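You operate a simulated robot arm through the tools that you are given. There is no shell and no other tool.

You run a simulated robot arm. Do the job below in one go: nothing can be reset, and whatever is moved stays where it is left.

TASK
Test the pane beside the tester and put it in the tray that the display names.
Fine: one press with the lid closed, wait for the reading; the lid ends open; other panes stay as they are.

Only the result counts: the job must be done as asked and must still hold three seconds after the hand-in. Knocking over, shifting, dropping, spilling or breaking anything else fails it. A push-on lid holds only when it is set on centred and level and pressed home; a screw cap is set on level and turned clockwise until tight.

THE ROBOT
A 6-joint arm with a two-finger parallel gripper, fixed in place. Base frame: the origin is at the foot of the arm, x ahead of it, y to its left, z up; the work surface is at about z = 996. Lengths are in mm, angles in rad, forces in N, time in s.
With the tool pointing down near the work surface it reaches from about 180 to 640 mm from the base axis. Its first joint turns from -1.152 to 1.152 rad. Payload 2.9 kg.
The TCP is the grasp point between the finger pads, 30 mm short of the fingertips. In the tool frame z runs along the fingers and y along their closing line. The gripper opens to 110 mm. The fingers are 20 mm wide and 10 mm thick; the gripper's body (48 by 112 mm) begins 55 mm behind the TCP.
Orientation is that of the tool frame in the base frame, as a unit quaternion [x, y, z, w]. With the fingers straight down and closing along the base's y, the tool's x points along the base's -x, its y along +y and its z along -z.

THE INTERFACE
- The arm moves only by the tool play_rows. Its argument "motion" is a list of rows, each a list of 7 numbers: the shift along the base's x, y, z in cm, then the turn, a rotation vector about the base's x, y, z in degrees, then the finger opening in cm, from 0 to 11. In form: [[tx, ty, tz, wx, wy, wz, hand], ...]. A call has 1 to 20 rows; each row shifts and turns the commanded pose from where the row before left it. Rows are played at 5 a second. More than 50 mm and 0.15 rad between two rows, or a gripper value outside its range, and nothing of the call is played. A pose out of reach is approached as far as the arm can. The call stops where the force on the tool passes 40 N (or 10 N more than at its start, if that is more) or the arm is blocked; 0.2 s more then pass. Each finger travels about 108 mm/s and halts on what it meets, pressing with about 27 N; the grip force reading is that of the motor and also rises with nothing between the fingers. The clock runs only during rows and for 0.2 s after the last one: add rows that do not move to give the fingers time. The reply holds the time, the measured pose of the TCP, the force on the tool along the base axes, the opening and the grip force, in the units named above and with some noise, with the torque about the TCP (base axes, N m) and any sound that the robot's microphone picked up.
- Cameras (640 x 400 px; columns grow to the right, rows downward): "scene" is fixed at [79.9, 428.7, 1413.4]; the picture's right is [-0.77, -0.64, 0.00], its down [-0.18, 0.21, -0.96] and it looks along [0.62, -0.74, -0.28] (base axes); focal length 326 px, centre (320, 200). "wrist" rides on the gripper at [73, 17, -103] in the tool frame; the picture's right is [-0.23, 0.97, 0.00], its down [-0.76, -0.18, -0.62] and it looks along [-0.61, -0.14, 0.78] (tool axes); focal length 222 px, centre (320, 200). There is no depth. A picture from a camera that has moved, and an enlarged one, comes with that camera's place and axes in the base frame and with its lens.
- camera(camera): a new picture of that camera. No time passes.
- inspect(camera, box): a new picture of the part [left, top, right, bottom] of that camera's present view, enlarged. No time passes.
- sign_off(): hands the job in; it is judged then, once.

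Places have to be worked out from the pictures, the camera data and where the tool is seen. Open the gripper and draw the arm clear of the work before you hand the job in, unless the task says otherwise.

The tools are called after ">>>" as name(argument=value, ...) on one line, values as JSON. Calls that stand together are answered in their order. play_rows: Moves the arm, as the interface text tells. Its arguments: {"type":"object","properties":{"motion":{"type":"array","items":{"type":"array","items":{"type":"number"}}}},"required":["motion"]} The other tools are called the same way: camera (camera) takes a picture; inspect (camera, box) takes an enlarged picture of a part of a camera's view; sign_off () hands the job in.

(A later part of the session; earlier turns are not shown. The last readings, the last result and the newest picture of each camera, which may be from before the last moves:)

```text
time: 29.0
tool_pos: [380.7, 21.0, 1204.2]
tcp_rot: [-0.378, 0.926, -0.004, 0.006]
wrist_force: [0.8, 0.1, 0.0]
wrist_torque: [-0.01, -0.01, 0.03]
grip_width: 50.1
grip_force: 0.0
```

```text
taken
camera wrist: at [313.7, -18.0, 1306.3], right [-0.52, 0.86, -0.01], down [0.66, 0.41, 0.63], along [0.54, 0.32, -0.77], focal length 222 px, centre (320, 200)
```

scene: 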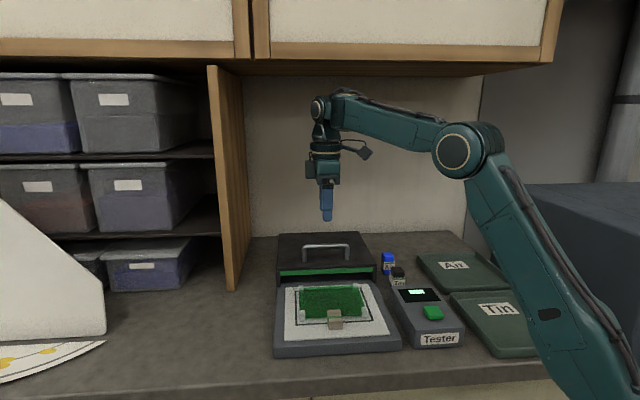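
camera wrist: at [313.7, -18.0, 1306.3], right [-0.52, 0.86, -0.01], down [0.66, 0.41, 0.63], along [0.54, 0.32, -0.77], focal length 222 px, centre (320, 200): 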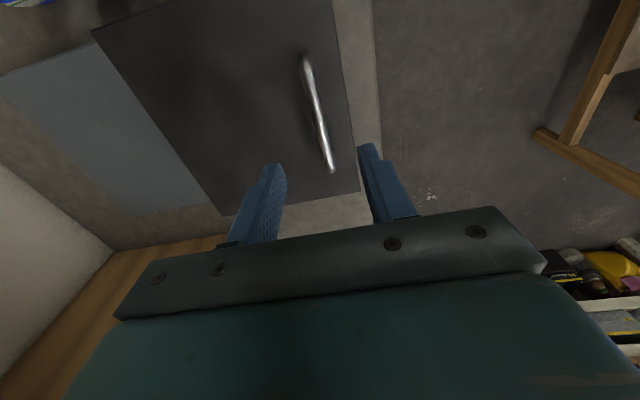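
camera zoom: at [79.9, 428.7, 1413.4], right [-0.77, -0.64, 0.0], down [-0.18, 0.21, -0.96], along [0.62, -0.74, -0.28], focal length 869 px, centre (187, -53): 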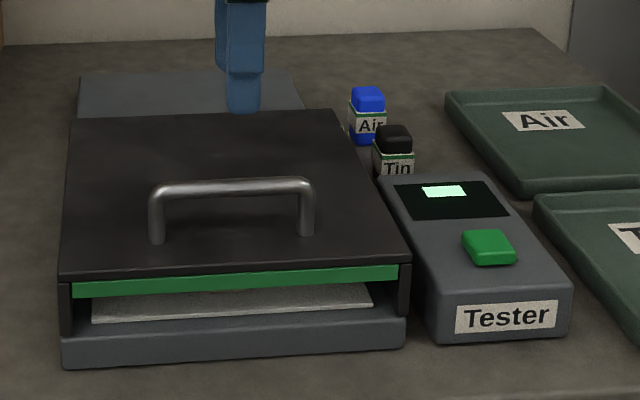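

Lid closed. The button triangulates to about (255,-109) with its top near z=1043. I close the fingers and move above the button, also removing a slight tilt.

>>> play_rows(motion=[[-2.52, -2.61, 0, 0.17, 0.81, 0.5, 3], [-2.52, -2.61, 0, 0, 0, 0, 1], [-2.52, -2.61, 0, 0, 0, 0, 0], [-2.52, -2.61, 0, 0, 0, 0, 0], [-2.52, -2.61, 0, 0, 0, 0, 0], [0, 0, -4, 0, 0, 0, 0], [0, 0, -4, 0, 0, 0, 0], [0, 0, -3, 0, 0, 0, 0], [0, 0, 0, 0, 0, 0, 0]])

>>> inspect(camera="scene", box=[360, 230, 500, 360])

>>> camera(camera="wrist")

```text
time: 31.0
tool_pos: [254.3, -107.4, 1093.0]
tcp_rot: [-0.382, 0.924, 0.001, 0.001]
wrist_force: [-0.2, 0.4, -0.1]
wrist_torque: [0.01, -0.01, 0.0]
grip_width: 0.3
grip_force: 26.8
```

```text
3.08 times, centred on (430, 295) of scene
camera zoom: at [79.9, 428.7, 1413.4], right [-0.77, -0.64, 0.0], down [-0.18, 0.21, -0.96], along [0.62, -0.74, -0.28], focal length 1003 px, centre (-18, -92)
```

zoom: 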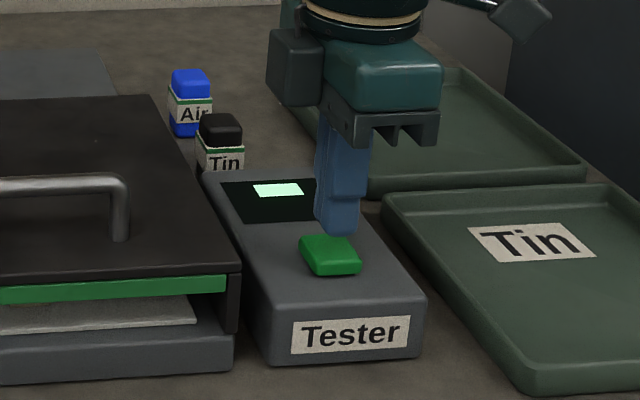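

```text
taken
camera wrist: at [189.9, -148.0, 1196.5], right [-0.53, 0.85, 0.0], down [0.66, 0.41, 0.62], along [0.53, 0.33, -0.78], focal length 222 px, centre (320, 200)
```

wrist: 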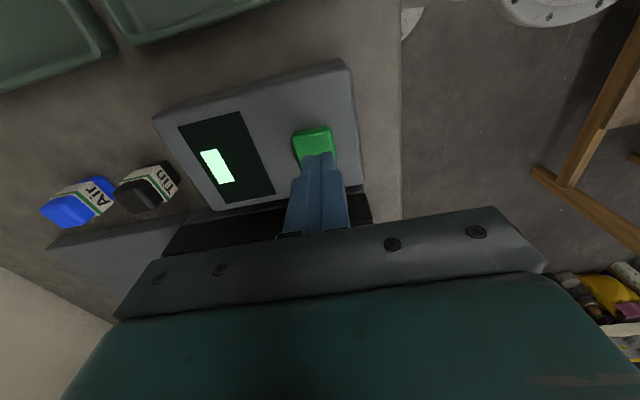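

The closed fingertips are right over the button. I descend to just above it.

>>> play_rows(motion=[[-0.05, -0.1, -1.0, 0, 0, 0, 0], [0, 0, -0.6, 0, 0, 0, 0], [0, 0, 0, 0, 0, 0, 0]])

>>> inspect(camera="scene", box=[390, 260, 470, 340])

>>> inspect(camera="wrist", box=[140, 60, 400, 240])

```text
time: 31.8
tool_pos: [254.0, -109.6, 1076.5]
tcp_rot: [-0.382, 0.924, 0.0, 0.001]
wrist_force: [-0.1, 0.8, 0.6]
wrist_torque: [0.0, 0.01, 0.01]
grip_width: 0.1
grip_force: 26.7
```

```text
5.00 times, centred on (430, 300) of scene
camera zoom: at [79.9, 428.7, 1413.3], right [-0.77, -0.64, 0.0], down [-0.18, 0.21, -0.96], along [0.62, -0.74, -0.28], focal length 1629 px, centre (-230, -300)
```

zoom: 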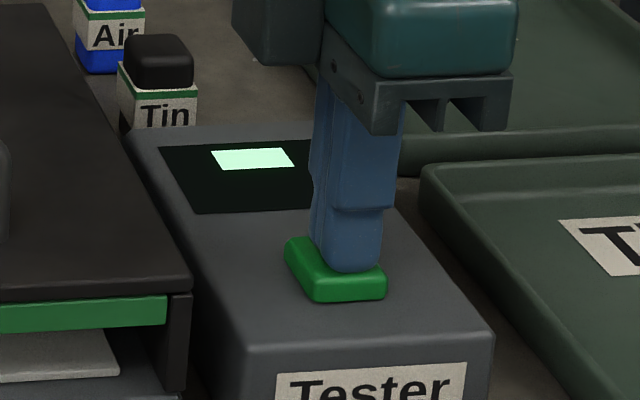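

```text
2.22 times, centred on (270, 150) of wrist
camera zoom: at [189.3, -149.6, 1180.2], right [-0.53, 0.85, 0.0], down [0.66, 0.41, 0.62], along [0.53, 0.33, -0.78], focal length 494 px, centre (431, 311)
```

zoom: 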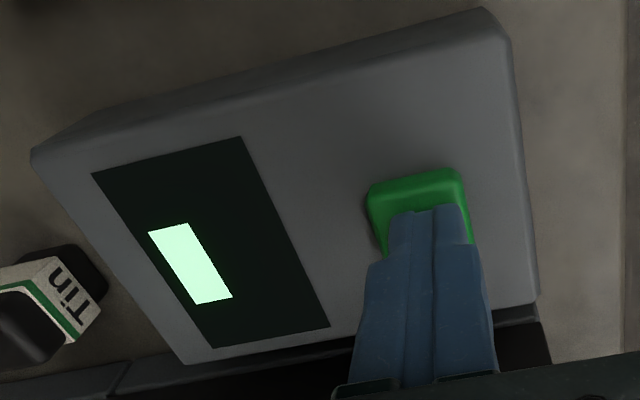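

Fingertips are a few millimetres above the button. I press in small steps, then check the reading.

>>> play_rows(motion=[[0, 0, -0.3, 0, 0, 0, 0], [0, 0, -0.15, 0, 0, 0, 0]])

>>> inspect(camera="scene", box=[390, 260, 470, 340])

```text
time: 32.4
tool_pos: [254.2, -109.4, 1070.8]
tcp_rot: [-0.382, 0.924, 0.0, 0.0]
wrist_force: [-0.9, 0.2, 4.7]
wrist_torque: [-0.05, -0.01, 0.03]
grip_width: 0.1
grip_force: 26.9
heard: click
```

```text
5.00 times, centred on (430, 300) of scene
camera zoom: at [79.9, 428.7, 1413.4], right [-0.77, -0.64, 0.0], down [-0.18, 0.21, -0.96], along [0.62, -0.74, -0.28], focal length 1629 px, centre (-230, -300)
```

zoom: 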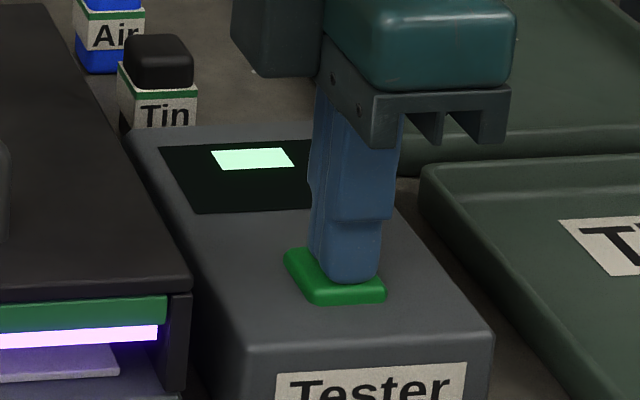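

Click heard and the UV light under the lid is on. I lift off straight up and wait for the reading.

>>> play_rows(motion=[[0, 0, 1.5, 0, 0, 0, 0], [0, 0, 3, 0, 0, 0, 0], [0, 0, 3, 0, 0, 0, 0], [0, 0, 3, 0, 0, 0, 0], [0, 0, 0, 0, 0, 0, 0], [0, 0, 0, 0, 0, 0, 0], [0, 0, 0, 0, 0, 0, 0], [0, 0, 0, 0, 0, 0, 0], [0, 0, 0, 0, 0, 0, 0], [0, 0, 0, 0, 0, 0, 0]])

>>> inspect(camera="scene", box=[270, 240, 470, 360])

>>> inspect(camera="wrist", box=[140, 60, 400, 240])

```text
time: 34.6
tool_pos: [255.3, -108.6, 1176.8]
tcp_rot: [-0.382, 0.924, 0.0, 0.0]
wrist_force: [-0.2, 0.2, -0.1]
wrist_torque: [0.0, 0.0, 0.0]
grip_width: 0.1
grip_force: 27.3
```

```text
3.20 times, centred on (370, 300) of scene
camera zoom: at [79.9, 428.7, 1413.4], right [-0.77, -0.64, 0.0], down [-0.18, 0.21, -0.96], along [0.62, -0.74, -0.28], focal length 1043 px, centre (160, -120)
```

zoom: 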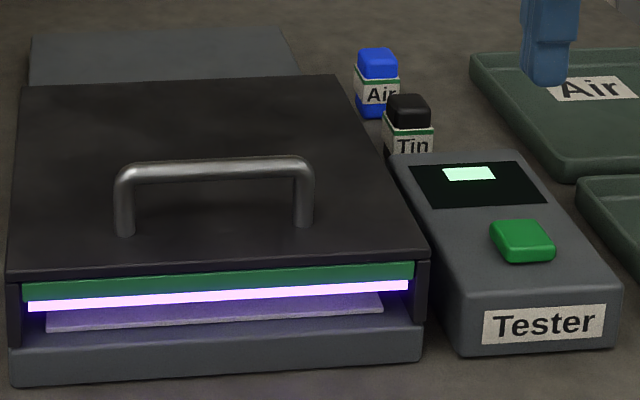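

```text
2.22 times, centred on (270, 150) of wrist
camera zoom: at [190.3, -149.1, 1280.4], right [-0.53, 0.85, 0.0], down [0.67, 0.41, 0.62], along [0.53, 0.33, -0.78], focal length 494 px, centre (431, 311)
```

zoom: 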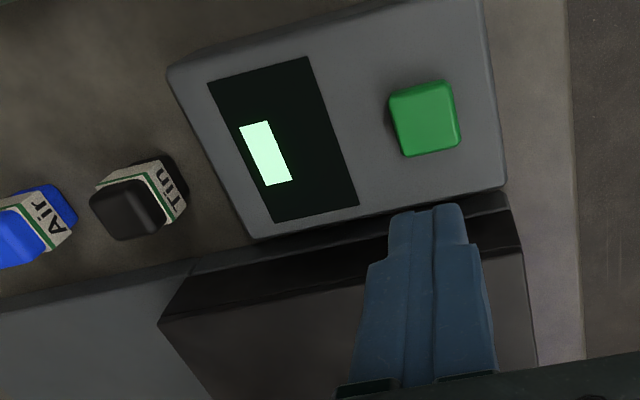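

The lamp is on but no word yet; I wait.

>>> play_rows(motion=[[0, 0, 0, 0, 0, 0, 0], [0, 0, 0, 0, 0, 0, 0], [0, 0, 0, 0, 0, 0, 0], [0, 0, 0, 0, 0, 0, 0], [0, 0, 0, 0, 0, 0, 0], [0, 0, 0, 0, 0, 0, 0], [0, 0, 0, 0, 0, 0, 0], [0, 0, 0, 0, 0, 0, 0], [0, 0, 0, 0, 0, 0, 0], [0, 0, 0, 0, 0, 0, 0], [0, 0, 0, 0, 0, 0, 0], [0, 0, 0, 0, 0, 0, 0], [0, 0, 0, 0, 0, 0, 0], [0, 0, 0, 0, 0, 0, 0], [0, 0, 0, 0, 0, 0, 0]])

>>> inspect(camera="wrist", box=[140, 60, 400, 240])

>>> inspect(camera="scene", box=[270, 240, 470, 360])

```text
time: 37.8
tool_pos: [254.0, -109.1, 1176.2]
tcp_rot: [-0.381, 0.924, 0.001, 0.001]
wrist_force: [0.0, 0.8, -0.7]
wrist_torque: [0.01, -0.03, 0.01]
grip_width: 0.1
grip_force: 26.4
```

```text
2.22 times, centred on (270, 150) of wrist
camera zoom: at [190.2, -149.1, 1280.5], right [-0.53, 0.85, 0.0], down [0.67, 0.41, 0.62], along [0.53, 0.33, -0.78], focal length 494 px, centre (431, 311)
```

zoom: 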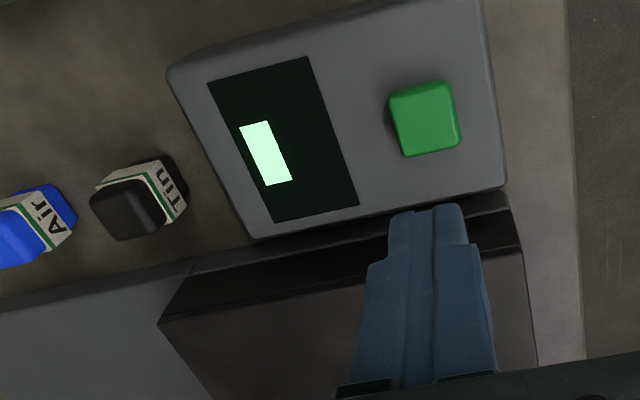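

```text
3.20 times, centred on (370, 300) of scene
camera zoom: at [79.9, 428.7, 1413.4], right [-0.77, -0.64, 0.0], down [-0.18, 0.21, -0.96], along [0.62, -0.74, -0.28], focal length 1043 px, centre (160, -120)
```

zoom: 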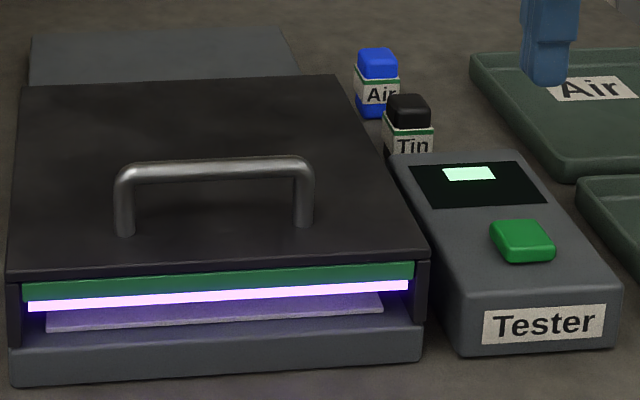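

Still no word on the display; I keep waiting.

>>> play_rows(motion=[[0, 0, 0, 0, 0, 0, 0], [0, 0, 0, 0, 0, 0, 0], [0, 0, 0, 0, 0, 0, 0], [0, 0, 0, 0, 0, 0, 0], [0, 0, 0, 0, 0, 0, 0], [0, 0, 0, 0, 0, 0, 0], [0, 0, 0, 0, 0, 0, 0], [0, 0, 0, 0, 0, 0, 0], [0, 0, 0, 0, 0, 0, 0], [0, 0, 0, 0, 0, 0, 0], [0, 0, 0, 0, 0, 0, 0], [0, 0, 0, 0, 0, 0, 0], [0, 0, 0, 0, 0, 0, 0], [0, 0, 0, 0, 0, 0, 0], [0, 0, 0, 0, 0, 0, 0], [0, 0, 0, 0, 0, 0, 0], [0, 0, 0, 0, 0, 0, 0], [0, 0, 0, 0, 0, 0, 0], [0, 0, 0, 0, 0, 0, 0], [0, 0, 0, 0, 0, 0, 0]])

>>> inspect(camera="wrist", box=[210, 80, 310, 160])

>>> inspect(camera="scene", box=[270, 240, 470, 360])

```text
time: 42.0
tool_pos: [255.1, -108.8, 1177.2]
tcp_rot: [-0.382, 0.924, 0.002, 0.001]
wrist_force: [-0.5, 0.9, 0.4]
wrist_torque: [0.01, 0.0, -0.01]
grip_width: 0.0
grip_force: 26.9
```

```text
5.00 times, centred on (260, 120) of wrist
camera zoom: at [190.3, -149.1, 1280.5], right [-0.53, 0.85, 0.0], down [0.67, 0.41, 0.62], along [0.53, 0.33, -0.78], focal length 1111 px, centre (620, 600)
```

zoom: 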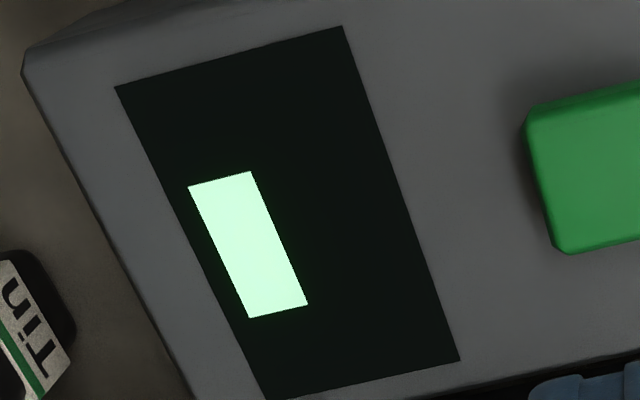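

```text
3.20 times, centred on (370, 300) of scene
camera zoom: at [79.9, 428.7, 1413.4], right [-0.77, -0.64, 0.0], down [-0.18, 0.21, -0.96], along [0.62, -0.74, -0.28], focal length 1043 px, centre (160, -120)
```

zoom: 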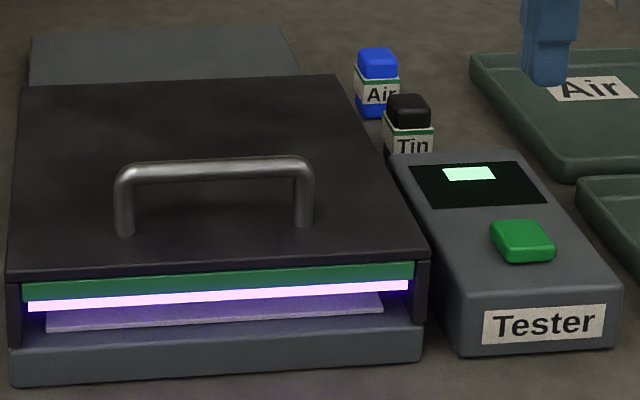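

Lamp still on, display unchanged about 10 s after the press; I keep waiting without pressing again.

>>> play_rows(motion=[[0, 0, 0, 0, 0, 0, 0], [0, 0, 0, 0, 0, 0, 0], [0, 0, 0, 0, 0, 0, 0], [0, 0, 0, 0, 0, 0, 0], [0, 0, 0, 0, 0, 0, 0], [0, 0, 0, 0, 0, 0, 0], [0, 0, 0, 0, 0, 0, 0], [0, 0, 0, 0, 0, 0, 0], [0, 0, 0, 0, 0, 0, 0], [0, 0, 0, 0, 0, 0, 0], [0, 0, 0, 0, 0, 0, 0], [0, 0, 0, 0, 0, 0, 0], [0, 0, 0, 0, 0, 0, 0], [0, 0, 0, 0, 0, 0, 0], [0, 0, 0, 0, 0, 0, 0], [0, 0, 0, 0, 0, 0, 0], [0, 0, 0, 0, 0, 0, 0], [0, 0, 0, 0, 0, 0, 0], [0, 0, 0, 0, 0, 0, 0], [0, 0, 0, 0, 0, 0, 0]])

>>> inspect(camera="wrist", box=[210, 80, 310, 160])

>>> inspect(camera="scene", box=[270, 240, 470, 360])

```text
time: 46.2
tool_pos: [254.2, -109.6, 1175.8]
tcp_rot: [-0.381, 0.924, 0.001, 0.001]
wrist_force: [0.1, -0.8, 0.7]
wrist_torque: [0.0, -0.03, 0.0]
grip_width: 0.1
grip_force: 27.3
```

```text
5.00 times, centred on (260, 120) of wrist
camera zoom: at [190.2, -149.1, 1280.5], right [-0.53, 0.85, 0.0], down [0.67, 0.41, 0.62], along [0.53, 0.33, -0.78], focal length 1111 px, centre (620, 600)
```

zoom: 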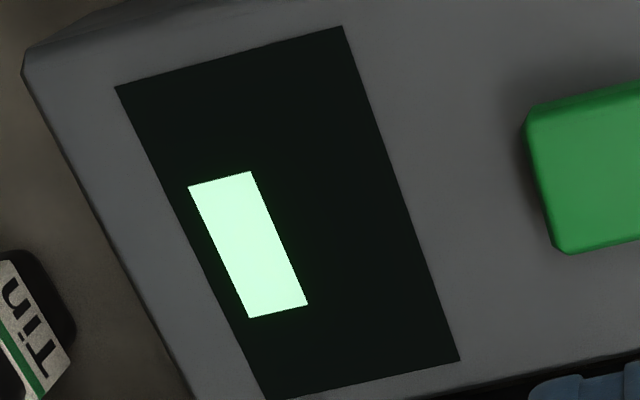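

```text
3.20 times, centred on (370, 300) of scene
camera zoom: at [79.9, 428.7, 1413.4], right [-0.77, -0.64, 0.0], down [-0.18, 0.21, -0.96], along [0.62, -0.74, -0.28], focal length 1043 px, centre (160, -120)
```

zoom: 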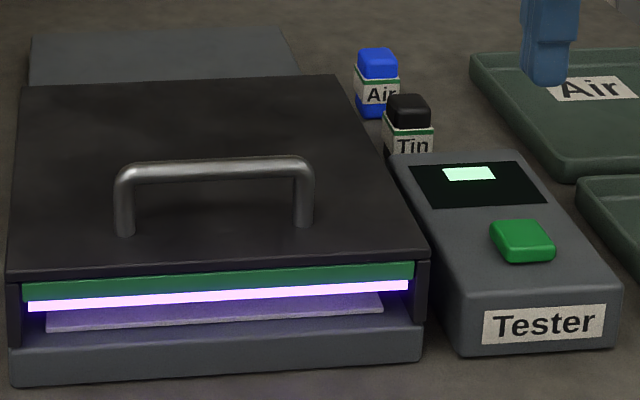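

No change yet at 14 s; further waiting.

>>> play_rows(motion=[[0, 0, 0, 0, 0, 0, 0], [0, 0, 0, 0, 0, 0, 0], [0, 0, 0, 0, 0, 0, 0], [0, 0, 0, 0, 0, 0, 0], [0, 0, 0, 0, 0, 0, 0], [0, 0, 0, 0, 0, 0, 0], [0, 0, 0, 0, 0, 0, 0], [0, 0, 0, 0, 0, 0, 0], [0, 0, 0, 0, 0, 0, 0], [0, 0, 0, 0, 0, 0, 0], [0, 0, 0, 0, 0, 0, 0], [0, 0, 0, 0, 0, 0, 0], [0, 0, 0, 0, 0, 0, 0], [0, 0, 0, 0, 0, 0, 0], [0, 0, 0, 0, 0, 0, 0], [0, 0, 0, 0, 0, 0, 0], [0, 0, 0, 0, 0, 0, 0], [0, 0, 0, 0, 0, 0, 0], [0, 0, 0, 0, 0, 0, 0], [0, 0, 0, 0, 0, 0, 0]])

>>> play_rows(motion=[[0, 0, 0, 0, 0, 0, 0], [0, 0, 0, 0, 0, 0, 0], [0, 0, 0, 0, 0, 0, 0], [0, 0, 0, 0, 0, 0, 0], [0, 0, 0, 0, 0, 0, 0], [0, 0, 0, 0, 0, 0, 0], [0, 0, 0, 0, 0, 0, 0], [0, 0, 0, 0, 0, 0, 0], [0, 0, 0, 0, 0, 0, 0], [0, 0, 0, 0, 0, 0, 0], [0, 0, 0, 0, 0, 0, 0], [0, 0, 0, 0, 0, 0, 0], [0, 0, 0, 0, 0, 0, 0], [0, 0, 0, 0, 0, 0, 0], [0, 0, 0, 0, 0, 0, 0], [0, 0, 0, 0, 0, 0, 0], [0, 0, 0, 0, 0, 0, 0], [0, 0, 0, 0, 0, 0, 0], [0, 0, 0, 0, 0, 0, 0], [0, 0, 0, 0, 0, 0, 0]])

>>> inspect(camera="scene", box=[270, 240, 470, 360])

>>> inspect(camera="wrist", box=[140, 60, 400, 240])

```text
time: 50.4
tool_pos: [254.0, -109.5, 1176.6]
tcp_rot: [-0.381, 0.925, 0.002, 0.001]
wrist_force: [-0.2, 1.2, 0.4]
wrist_torque: [-0.01, 0.03, 0.02]
grip_width: 0.1
grip_force: 27.4
```

```text
time: 54.6
tool_pos: [253.7, -109.0, 1176.8]
tcp_rot: [-0.381, 0.925, 0.002, 0.001]
wrist_force: [0.8, 0.7, -0.6]
wrist_torque: [-0.01, 0.0, -0.01]
grip_width: 0.2
grip_force: 26.5
```

```text
3.20 times, centred on (370, 300) of scene
camera zoom: at [79.9, 428.7, 1413.4], right [-0.77, -0.64, 0.0], down [-0.18, 0.21, -0.96], along [0.62, -0.74, -0.28], focal length 1043 px, centre (160, -120)
```

zoom: 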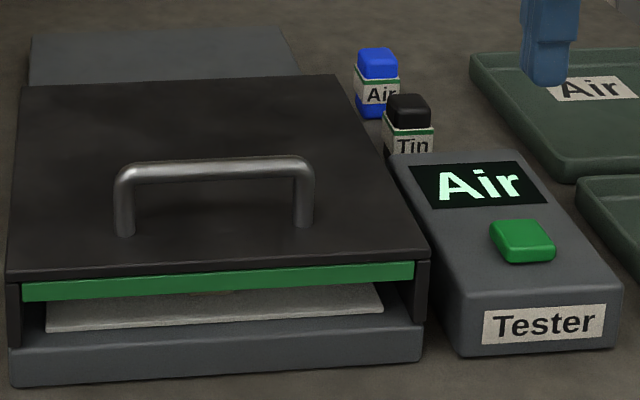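

```text
2.22 times, centred on (270, 150) of wrist
camera zoom: at [190.2, -149.1, 1280.5], right [-0.53, 0.85, 0.0], down [0.67, 0.41, 0.62], along [0.53, 0.33, -0.78], focal length 494 px, centre (431, 311)
```

zoom: 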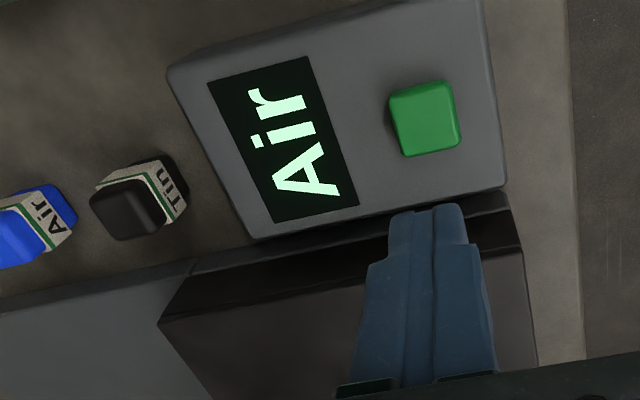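

The display reads "Air". Now I return to the handle to open the lid again.

>>> play_rows(motion=[[0, 0, 2.7, 0, 0, 0, 2], [2.54, 2.6, 0, 0, 0, 0, 4], [2.54, 2.6, 0, 0, 0, 0, 5], [2.54, 2.6, 0, 0, 0, 0, 5], [2.54, 2.6, 0, 0, 0, 0, 5], [2.54, 2.6, 0, 0, 0, 0, 5], [0, 0, -3, 0, 0, 0, 5], [0, 0, -3, 0, 0, 0, 5], [0, 0, 0, 0, 0, 0, 5]])

>>> inspect(camera="scene", box=[250, 210, 410, 370])

>>> camera(camera="wrist")

```text
time: 56.6
tool_pos: [381.8, 21.5, 1144.8]
tcp_rot: [-0.382, 0.924, 0.002, 0.001]
wrist_force: [-0.5, -0.6, -0.2]
wrist_torque: [-0.01, 0.03, -0.04]
grip_width: 50.0
grip_force: 0.1
```

```text
2.50 times, centred on (330, 290) of scene
camera zoom: at [79.9, 428.7, 1413.4], right [-0.77, -0.64, 0.0], down [-0.18, 0.21, -0.96], along [0.62, -0.74, -0.28], focal length 815 px, centre (295, -25)
```

zoom: 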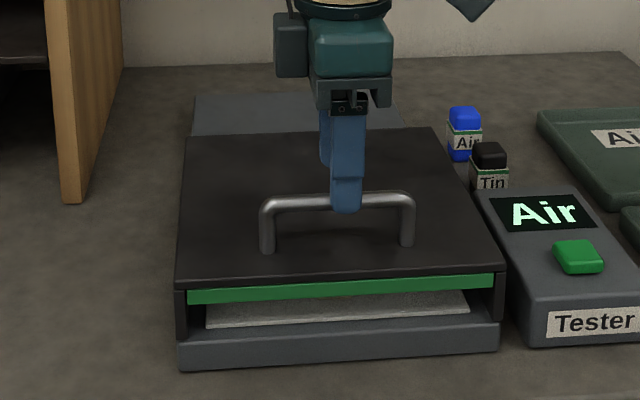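

```text
taken
camera wrist: at [316.4, -18.8, 1247.9], right [-0.53, 0.85, 0.0], down [0.67, 0.41, 0.62], along [0.53, 0.33, -0.78], focal length 222 px, centre (320, 200)
```

wrist: 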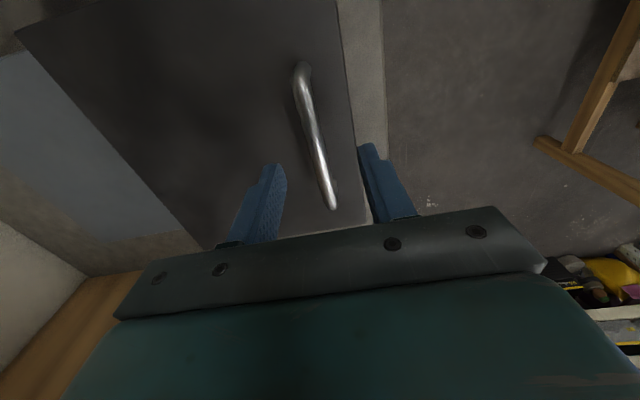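

Fingers straddle the bar. I descend, grip it, and start pulling the lid back.

>>> play_rows(motion=[[0, 0, -2.5, 0, 0, 0, 5], [0, 0, -1.7, 0, 0, 0, 5], [0, 0, 0, 0, 0, 0, 5], [0, 0, 0, 0, 0, 0, 3], [0, 0, 0, 0, 0, 0, 1], [0, 0, 0, 0, 0, 0, 0.3], [0, 0, 0, 0, 0, 0, 0.3]])

>>> play_rows(motion=[[0.5, -0.5, 0, 0, 0, 0, 0.3], [1, -1, 0, 0, 0, 0, 0.3], [1, -1, 0, 0, 0, 0, 0.3], [0, 0, 0, 0, 0, 0, 0.3]])

>>> inspect(camera="scene", box=[250, 210, 410, 370])

```text
time: 58.2
tool_pos: [380.4, 20.4, 1102.8]
tcp_rot: [-0.38, 0.925, 0.001, 0.001]
wrist_force: [11.4, -14.8, -6.5]
wrist_torque: [0.36, -0.37, 0.23]
grip_width: 11.8
grip_force: 45.4
```

```text
time: 59.2
tool_pos: [404.2, -6.7, 1103.3]
tcp_rot: [-0.381, 0.924, 0.0, 0.001]
wrist_force: [-7.0, -8.4, 13.7]
wrist_torque: [-0.38, 0.42, 0.23]
grip_width: 11.8
grip_force: 45.1
```

```text
2.50 times, centred on (330, 290) of scene
camera zoom: at [79.5, 428.5, 1413.5], right [-0.77, -0.64, 0.0], down [-0.18, 0.21, -0.96], along [0.62, -0.74, -0.28], focal length 815 px, centre (295, -25)
```

zoom: 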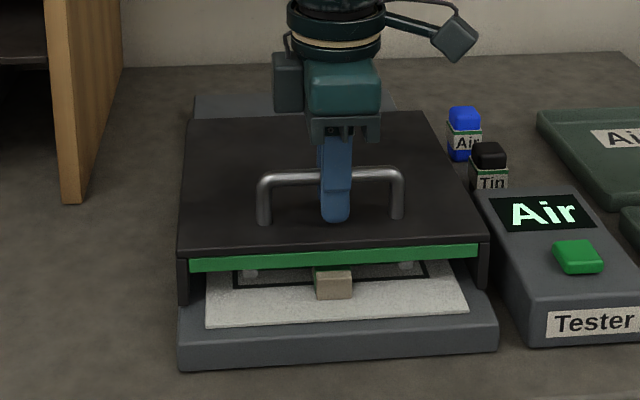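

The lid is sliding open with small forces. I continue.

>>> play_rows(motion=[[0.95, -1.05, 0.05, 0, 0, 0, 0.3], [1, -1, 0, 0, 0, 0, 0.3], [1, -1, 0, 0, 0, 0, 0.3], [0, 0, 0, 0, 0, 0, 0.3]])

```text
time: 60.2
tool_pos: [435.1, -34.3, 1103.1]
tcp_rot: [-0.382, 0.924, 0.001, 0.002]
wrist_force: [0.6, 1.4, 7.7]
wrist_torque: [0.2, -0.16, 0.1]
grip_width: 11.4
grip_force: 44.8
```

Forces stay small. I continue sliding.

>>> play_rows(motion=[[1, -1, 0, 0, 0, 0, 0.3], [1, -1, 0, 0, 0, 0, 0.3], [1, -1, 0, 0, 0, 0, 0.3], [0, 0, 0, 0, 0, 0, 0.3]])

>>> play_rows(motion=[[1, -1, 0, 0, 0, 0, 0.3], [1, -1, 0, 0, 0, 0, 0.3], [1, -1, 0, 0, 0, 0, 0.3], [0, 0, 0, 0, 0, 0, 0.3]])

>>> inspect(camera="scene", box=[250, 210, 410, 370])

```text
time: 61.2
tool_pos: [465.6, -65.6, 1102.7]
tcp_rot: [-0.381, 0.925, 0.001, 0.0]
wrist_force: [3.7, 2.0, 4.4]
wrist_torque: [0.4, -0.38, 0.17]
grip_width: 11.5
grip_force: 44.9
```

```text
time: 62.2
tool_pos: [495.7, -95.9, 1102.3]
tcp_rot: [-0.381, 0.925, 0.002, 0.001]
wrist_force: [-2.8, -3.2, 1.9]
wrist_torque: [-0.23, 0.23, 0.19]
grip_width: 11.6
grip_force: 44.7
```

```text
2.50 times, centred on (330, 290) of scene
camera zoom: at [79.8, 428.6, 1413.4], right [-0.77, -0.64, 0.0], down [-0.18, 0.21, -0.96], along [0.62, -0.74, -0.28], focal length 815 px, centre (295, -25)
```

zoom: 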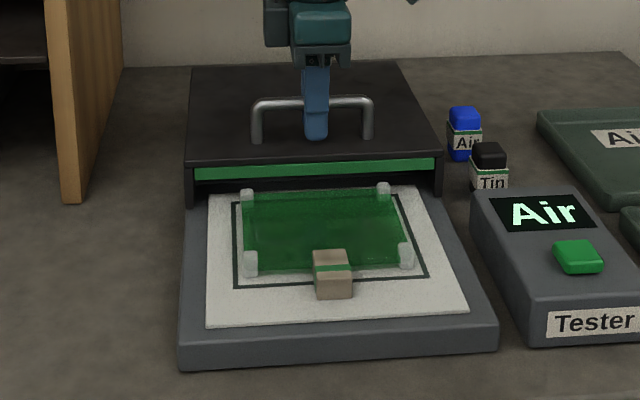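

Nearly open; about 27 mm remain to its original position. I finish in smaller steps.

>>> play_rows(motion=[[0.9, -0.9, 0, 0, 0, 0, 0.3], [0.6, -0.6, 0, 0, 0, 0, 0.3], [0.25, -0.25, 0, 0, 0, 0, 0.3], [0.15, -0.15, 0, 0, 0, 0, 0.3], [0, 0, 0, 0, 0, 0, 0.3]])

>>> inspect(camera="scene", box=[250, 210, 410, 370])

```text
time: 63.4
tool_pos: [515.2, -113.9, 1102.2]
tcp_rot: [-0.381, 0.925, 0.0, 0.001]
wrist_force: [-1.0, 2.3, 4.1]
wrist_torque: [-0.3, 0.36, 0.09]
grip_width: 11.7
grip_force: 45.2
```

```text
2.50 times, centred on (330, 290) of scene
camera zoom: at [79.8, 428.8, 1413.3], right [-0.77, -0.64, 0.0], down [-0.18, 0.21, -0.96], along [0.62, -0.74, -0.28], focal length 815 px, centre (295, -25)
```

zoom: 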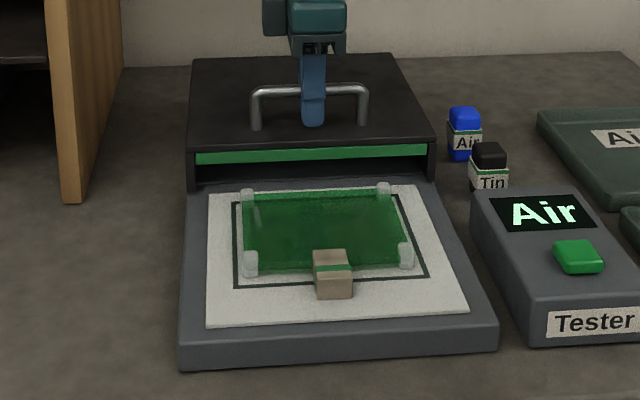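

The lid is back at its original open position. I release, rise, and turn back to -45° above the pane's tab.

>>> play_rows(motion=[[0, 0, 0, 0, 0, 0, 2], [0, 0, 0, 0, 0, 0, 4], [0, 0, 0, 0, 0, 0, 6], [0, 0, 2, 0, 0, 0, 6], [0, 0, 4, 0, 0, 0, 6], [0, 0, 4, 0, 0, 0, 6]])

>>> play_rows(motion=[[-1.03, 1.05, 0, 0, 0, -7.5, 6], [-1.03, 1.05, 0, 0, 0, -7.5, 6], [-1.03, 1.05, 0, 0, 0, -7.5, 6], [-1.03, 1.05, 0, 0, 0, -7.5, 6], [-1.03, 1.05, 0, 0, 0, -7.5, 6], [-1.03, 1.05, 0, 0, 0, -7.5, 6], [-1.03, 1.05, 0, 0, 0, -7.5, 6], [-1.03, 1.05, 0, 0, 0, -7.5, 6], [-1.03, 1.05, 0, 0, 0, -7.5, 6], [-1.03, 1.05, 0, 0, 0, -7.5, 6], [-1.03, 1.05, 0, 0, 0, -7.5, 6], [-1.03, 1.05, 0, 0, 0, -7.5, 6], [0, 0, -3, 0, 0, 0, 6], [0, 0, -3, 0, 0, 0, 6], [0, 0, 0, 0, 0, 0, 6]])

>>> camera(camera="wrist")

>>> inspect(camera="scene", box=[250, 210, 410, 370])

```text
time: 64.8
tool_pos: [513.8, -111.0, 1202.1]
tcp_rot: [-0.382, 0.924, 0.0, 0.001]
wrist_force: [-0.4, 0.2, 0.0]
wrist_torque: [0.01, 0.02, -0.02]
grip_width: 59.8
grip_force: 0.0
```

```text
time: 68.0
tool_pos: [390.9, 11.1, 1142.4]
tcp_rot: [0.385, 0.923, -0.002, 0.001]
wrist_force: [0.0, 0.1, -0.8]
wrist_torque: [0.03, -0.04, -0.04]
grip_width: 60.1
grip_force: 0.0
```

```text
taken
camera wrist: at [349.6, 73.6, 1246.4], right [0.85, 0.53, 0.0], down [0.41, -0.67, 0.62], along [0.33, -0.53, -0.78], focal length 222 px, centre (320, 200)
```

wrist: 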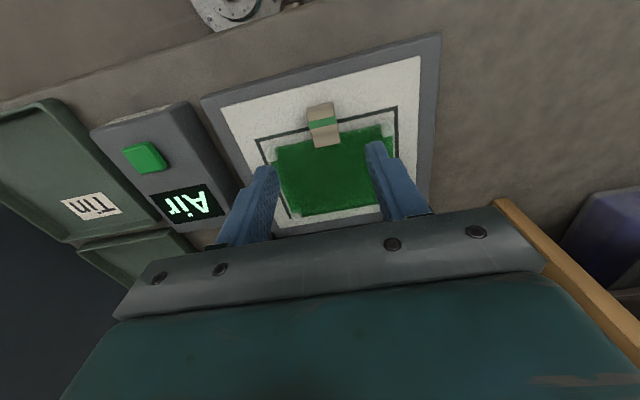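

```text
2.50 times, centred on (330, 290) of scene
camera zoom: at [79.9, 428.7, 1413.4], right [-0.77, -0.64, 0.0], down [-0.18, 0.21, -0.96], along [0.62, -0.74, -0.28], focal length 815 px, centre (295, -25)
```

zoom: 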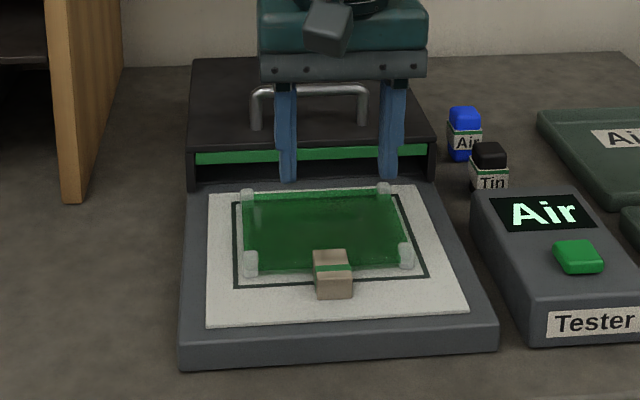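

The pane is unmoved and the tab lies under the gripper as when I released it. I descend and grip the tab.

>>> play_rows(motion=[[0, 0, -4, 0, 0, 0, 6], [0, 0, -3, 0, 0, 0, 6], [0, 0, -1.2, 0, 0, 0, 6], [0, 0, -0.4, 0, 0, 0, 6], [0, 0, 0, 0, 0, 0, 6], [0, 0, 0, 0, 0, 0, 3.5], [0, 0, 0, 0, 0, 0, 2], [0, 0, 0, 0, 0, 0, 1], [0, 0, 0, 0, 0, 0, 1]])

>>> inspect(camera="scene", box=[250, 230, 390, 370])

```text
time: 70.0
tool_pos: [389.7, 10.8, 1056.1]
tcp_rot: [0.384, 0.923, 0.0, 0.0]
wrist_force: [0.5, 0.3, 0.3]
wrist_torque: [0.06, 0.03, 0.02]
grip_width: 25.5
grip_force: 27.0
```

```text
2.86 times, centred on (320, 300) of scene
camera zoom: at [79.9, 428.7, 1413.4], right [-0.77, -0.64, 0.0], down [-0.18, 0.21, -0.96], along [0.62, -0.74, -0.28], focal length 931 px, centre (320, -86)
```

zoom: 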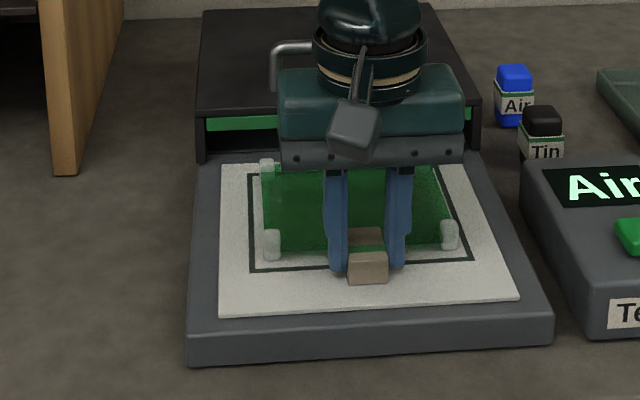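

The tab is gripped again. The Air tray computes to be centred near (284,-389), about 170 mm square at the same 45°. I lift well clear of the lid handle first.

>>> play_rows(motion=[[0, 0, 0.7, 0, 0, 0, 1], [0, 0, 1.3, 0, 0, 0, 1], [0, 0, 2.5, 0, 0, 0, 1], [0, 0, 3, 0, 0, 0, 1], [0, 0, 2.5, 0, 0, 0, 1], [0, 0, 1.5, 0, 0, 0, 1], [0, 0, 0, 0, 0, 0, 1]])

>>> camera(camera="scene")

>>> camera(camera="wrist")

```text
time: 71.6
tool_pos: [390.8, 11.7, 1171.3]
tcp_rot: [0.384, 0.923, 0.001, 0.001]
wrist_force: [-0.3, 0.8, -1.2]
wrist_torque: [0.04, 0.04, 0.01]
grip_width: 25.2
grip_force: 26.7
```

```text
taken
```

scene: 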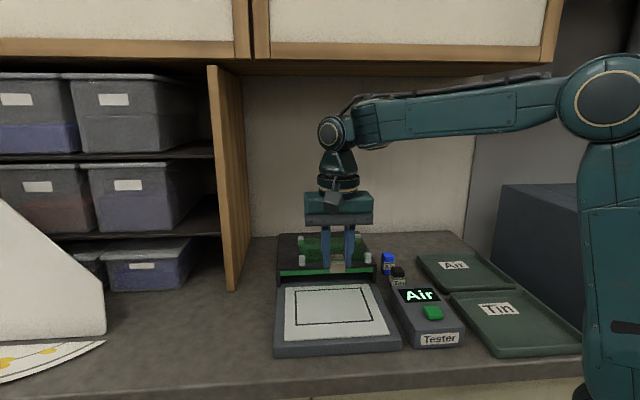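

```text
taken
camera wrist: at [349.8, 74.6, 1275.7], right [0.85, 0.53, 0.0], down [0.41, -0.67, 0.62], along [0.33, -0.53, -0.78], focal length 222 px, centre (320, 200)
```

wrist: 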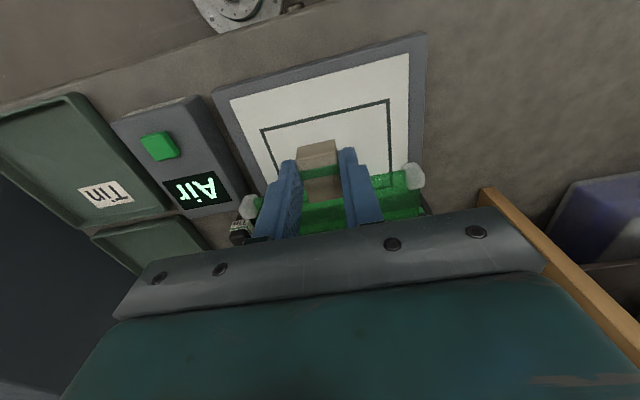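

The pane is held level and clear. A large dark box stands beside the trays; I inspect it to make sure the gripper will clear it.

>>> inspect(camera="scene", box=[380, 160, 620, 370])

```text
1.90 times, centred on (500, 265) of scene
camera zoom: at [79.9, 428.7, 1413.4], right [-0.77, -0.64, 0.0], down [-0.18, 0.21, -0.96], along [0.62, -0.74, -0.28], focal length 621 px, centre (-23, 76)
```

zoom: 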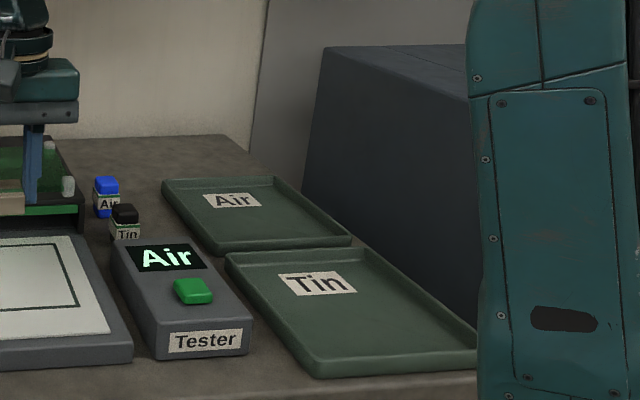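

The box is at least 60 mm beyond where the gripper will be. I carry the pane at height toward the Air tray.

>>> play_rows(motion=[[-1.09, -2.8, 0, 0, 0, 0, 1], [-1.09, -2.8, 0, 0, 0, 0, 1], [-1.09, -2.8, 0, 0, 0, 0, 1], [-1.09, -2.8, 0, 0, 0, 0, 1], [-1.09, -2.8, 0, 0, 0, 0, 1], [-1.09, -2.8, 0, 0, 0, 0, 1], [-1.09, -2.8, 0, 0, 0, 0, 1], [-1.09, -2.8, 0, 0, 0, 0, 1], [-1.09, -2.8, 0, 0, 0, 0, 1], [-1.09, -2.8, 0, 0, 0, 0, 1], [-1.09, -2.8, 0, 0, 0, 0, 1], [-1.09, -2.8, 0, 0, 0, 0, 1], [-1.09, -2.8, 0, 0, 0, 0, 1], [0, 0, 0, 0, 0, 0, 1]])

>>> camera(camera="wrist")

>>> inspect(camera="scene", box=[360, 160, 600, 370])

```text
time: 74.6
tool_pos: [249.2, -352.6, 1171.1]
tcp_rot: [0.383, 0.924, 0.001, 0.0]
wrist_force: [-0.6, -0.2, -1.2]
wrist_torque: [0.05, 0.06, -0.01]
grip_width: 25.2
grip_force: 27.1
```

```text
taken
camera wrist: at [208.5, -290.9, 1275.0], right [0.85, 0.53, 0.0], down [0.41, -0.67, 0.62], along [0.33, -0.53, -0.78], focal length 222 px, centre (320, 200)
```

wrist: 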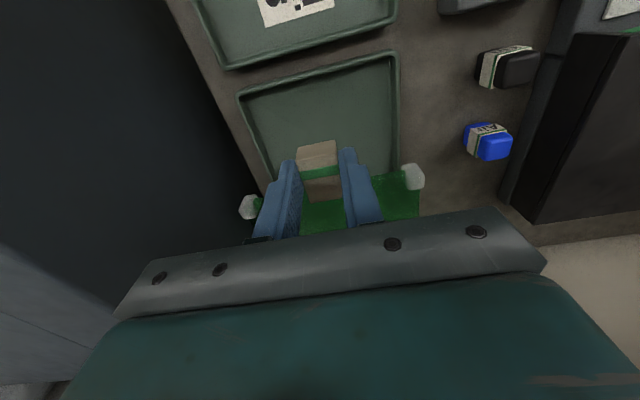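

```text
1.90 times, centred on (480, 265) of scene
camera zoom: at [79.9, 428.7, 1413.4], right [-0.77, -0.64, 0.0], down [-0.18, 0.21, -0.96], along [0.62, -0.74, -0.28], focal length 621 px, centre (15, 76)
```

zoom: 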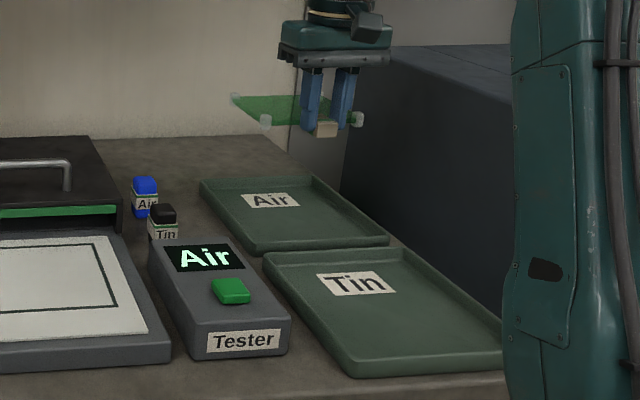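

From the wrist view the tray's front rim runs (166,-389) to (287,-271), matching the scene estimate; the pane footprint fits with ~7-9 mm margins. I lower toward the tray.

>>> play_rows(motion=[[0, 0, -3, 0, 0, 0, 1], [0, 0, -3, 0, 0, 0, 1], [0, 0, -3, 0, 0, 0, 1], [0, 0, -2, 0, 0, 0, 1], [0, 0, 0, 0, 0, 0, 1]])

>>> camera(camera="wrist")

>>> inspect(camera="scene", box=[400, 210, 540, 320])

```text
time: 75.8
tool_pos: [248.9, -351.2, 1060.8]
tcp_rot: [0.383, 0.924, -0.001, 0.001]
wrist_force: [-0.9, 0.1, -1.3]
wrist_torque: [0.05, 0.05, -0.05]
grip_width: 25.4
grip_force: 26.9
```

```text
taken
camera wrist: at [208.4, -289.1, 1164.5], right [0.85, 0.53, 0.0], down [0.41, -0.66, 0.62], along [0.33, -0.53, -0.78], focal length 222 px, centre (320, 200)
```

wrist: 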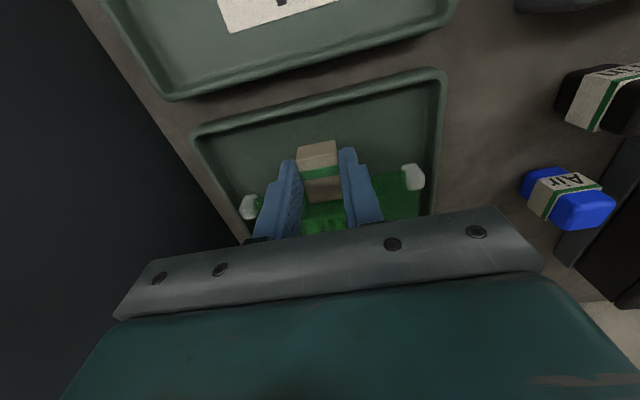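

```text
3.64 times, centred on (470, 265) of scene
camera zoom: at [79.9, 428.7, 1413.4], right [-0.77, -0.64, 0.0], down [-0.18, 0.21, -0.96], along [0.62, -0.74, -0.28], focal length 1185 px, centre (-226, -36)
```

zoom: 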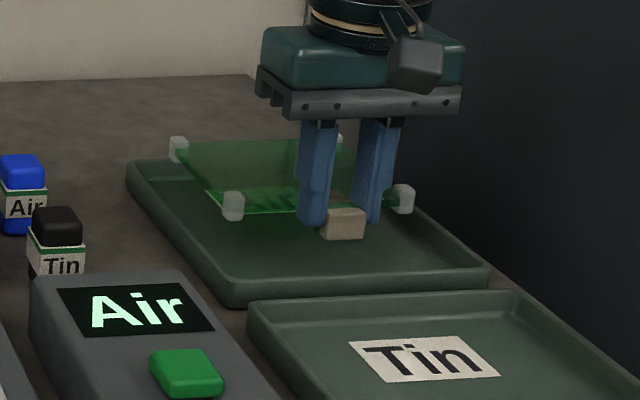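

The pane hovers inside the tray outline; the tab clears the front wall by roughly 7 mm. I nudge 1 mm back and lower until near contact.

>>> play_rows(motion=[[0.1, -0.1, -1.0, 0, 0, 0, 1], [0, 0, -1.0, 0, 0, 0, 1], [0, 0, -0.5, 0, 0, 0, 1], [0, 0, 0, 0, 0, 0, 1]])

>>> inspect(camera="scene", box=[400, 210, 540, 320])

>>> inspect(camera="wrist", box=[180, 60, 480, 250])

```text
time: 76.8
tool_pos: [249.4, -353.2, 1036.1]
tcp_rot: [0.382, 0.924, 0.0, 0.001]
wrist_force: [-1.1, -0.1, -1.5]
wrist_torque: [0.06, 0.06, 0.0]
grip_width: 25.4
grip_force: 27.5
```

```text
3.64 times, centred on (470, 265) of scene
camera zoom: at [79.9, 428.7, 1413.4], right [-0.77, -0.64, 0.0], down [-0.18, 0.21, -0.96], along [0.62, -0.74, -0.28], focal length 1185 px, centre (-226, -36)
```

zoom: 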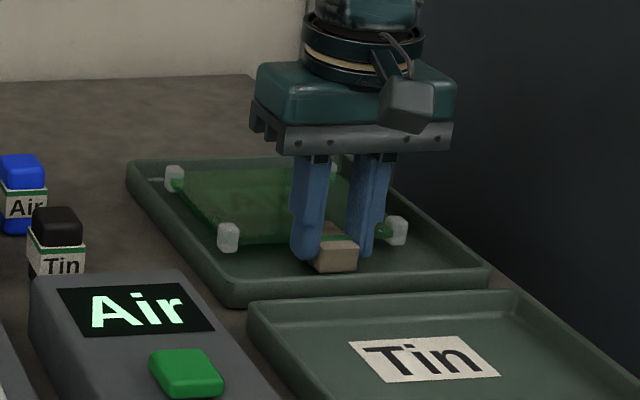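

```text
2.11 times, centred on (330, 155) of wrist
camera zoom: at [209.8, -290.5, 1139.5], right [0.85, 0.53, 0.0], down [0.41, -0.67, 0.62], along [0.33, -0.53, -0.78], focal length 468 px, centre (299, 295)
```

zoom: 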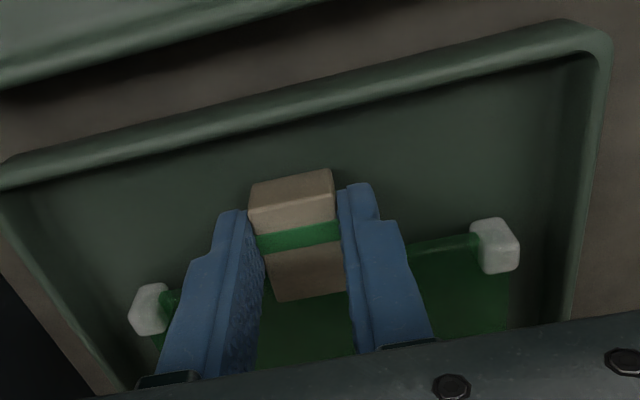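

All posts and the tab lie inside the tray walls. I lower in 1–2 mm steps until contact.

>>> play_rows(motion=[[0, 0, -0.2, 0, 0, 0, 1], [0, 0, 0, 0, 0, 0, 1]])

>>> play_rows(motion=[[0, 0, -0.1, 0, 0, 0, 1], [0, 0, 0, 0, 0, 0, 1]])

```text
time: 77.4
tool_pos: [250.3, -353.2, 1033.8]
tcp_rot: [0.384, 0.923, 0.001, 0.0]
wrist_force: [0.7, -0.3, -1.4]
wrist_torque: [0.04, 0.01, 0.04]
grip_width: 25.4
grip_force: 26.7
```

```text
time: 78.0
tool_pos: [250.7, -353.2, 1032.8]
tcp_rot: [0.384, 0.923, 0.0, 0.0]
wrist_force: [0.4, 0.2, -2.1]
wrist_torque: [0.04, 0.04, 0.02]
grip_width: 25.2
grip_force: 26.9
```

Still hanging free; I continue in 1 mm steps.

>>> play_rows(motion=[[0, 0, -0.1, 0, 0, 0, 1], [0, 0, 0, 0, 0, 0, 1]])

>>> play_rows(motion=[[0, 0, -0.1, 0, 0, 0, 1], [0, 0, 0, 0, 0, 0, 1]])

```text
time: 78.6
tool_pos: [249.8, -353.5, 1030.8]
tcp_rot: [0.384, 0.923, 0.0, 0.001]
wrist_force: [0.2, 0.5, -0.2]
wrist_torque: [0.03, 0.09, 0.02]
grip_width: 25.3
grip_force: 27.0
```

```text
time: 79.2
tool_pos: [250.3, -354.6, 1031.2]
tcp_rot: [0.383, 0.924, 0.0, 0.002]
wrist_force: [-0.7, 2.0, 3.2]
wrist_torque: [-0.25, -0.29, 0.06]
grip_width: 25.4
grip_force: 27.3
```

Light contact, at the back posts first. I lower half a millimetre more and release.

>>> play_rows(motion=[[0, 0, -0.05, 0, 0, 0, 1], [0, 0, 0, 0, 0, 0, 1], [0, 0, 0, 0, 0, 0, 2.6], [0, 0, 0, 0, 0, 0, 3.2], [0, 0, 0, 0, 0, 0, 4.5], [0, 0, 0, 0, 0, 0, 5], [0, 0, 0, 0, 0, 0, 5]])

>>> inspect(camera="scene", box=[400, 210, 540, 320])

>>> inspect(camera="wrist", box=[180, 60, 480, 250])

```text
time: 80.8
tool_pos: [250.0, -352.7, 1030.6]
tcp_rot: [0.384, 0.923, 0.0, 0.002]
wrist_force: [0.2, -0.5, 0.3]
wrist_torque: [0.01, 0.01, -0.03]
grip_width: 50.0
grip_force: 0.2
```

```text
3.64 times, centred on (470, 265) of scene
camera zoom: at [79.9, 428.7, 1413.4], right [-0.77, -0.64, 0.0], down [-0.18, 0.21, -0.96], along [0.62, -0.74, -0.28], focal length 1185 px, centre (-226, -36)
```

zoom: 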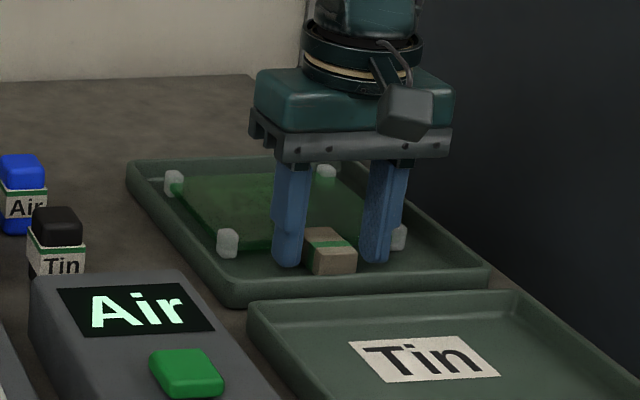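

```text
2.11 times, centred on (330, 155) of wrist
camera zoom: at [209.9, -290.8, 1134.6], right [0.85, 0.53, 0.0], down [0.41, -0.67, 0.62], along [0.33, -0.53, -0.78], focal length 468 px, centre (299, 295)
```

zoom: 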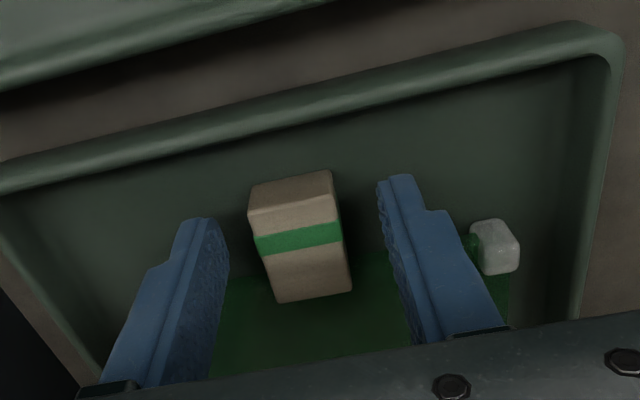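

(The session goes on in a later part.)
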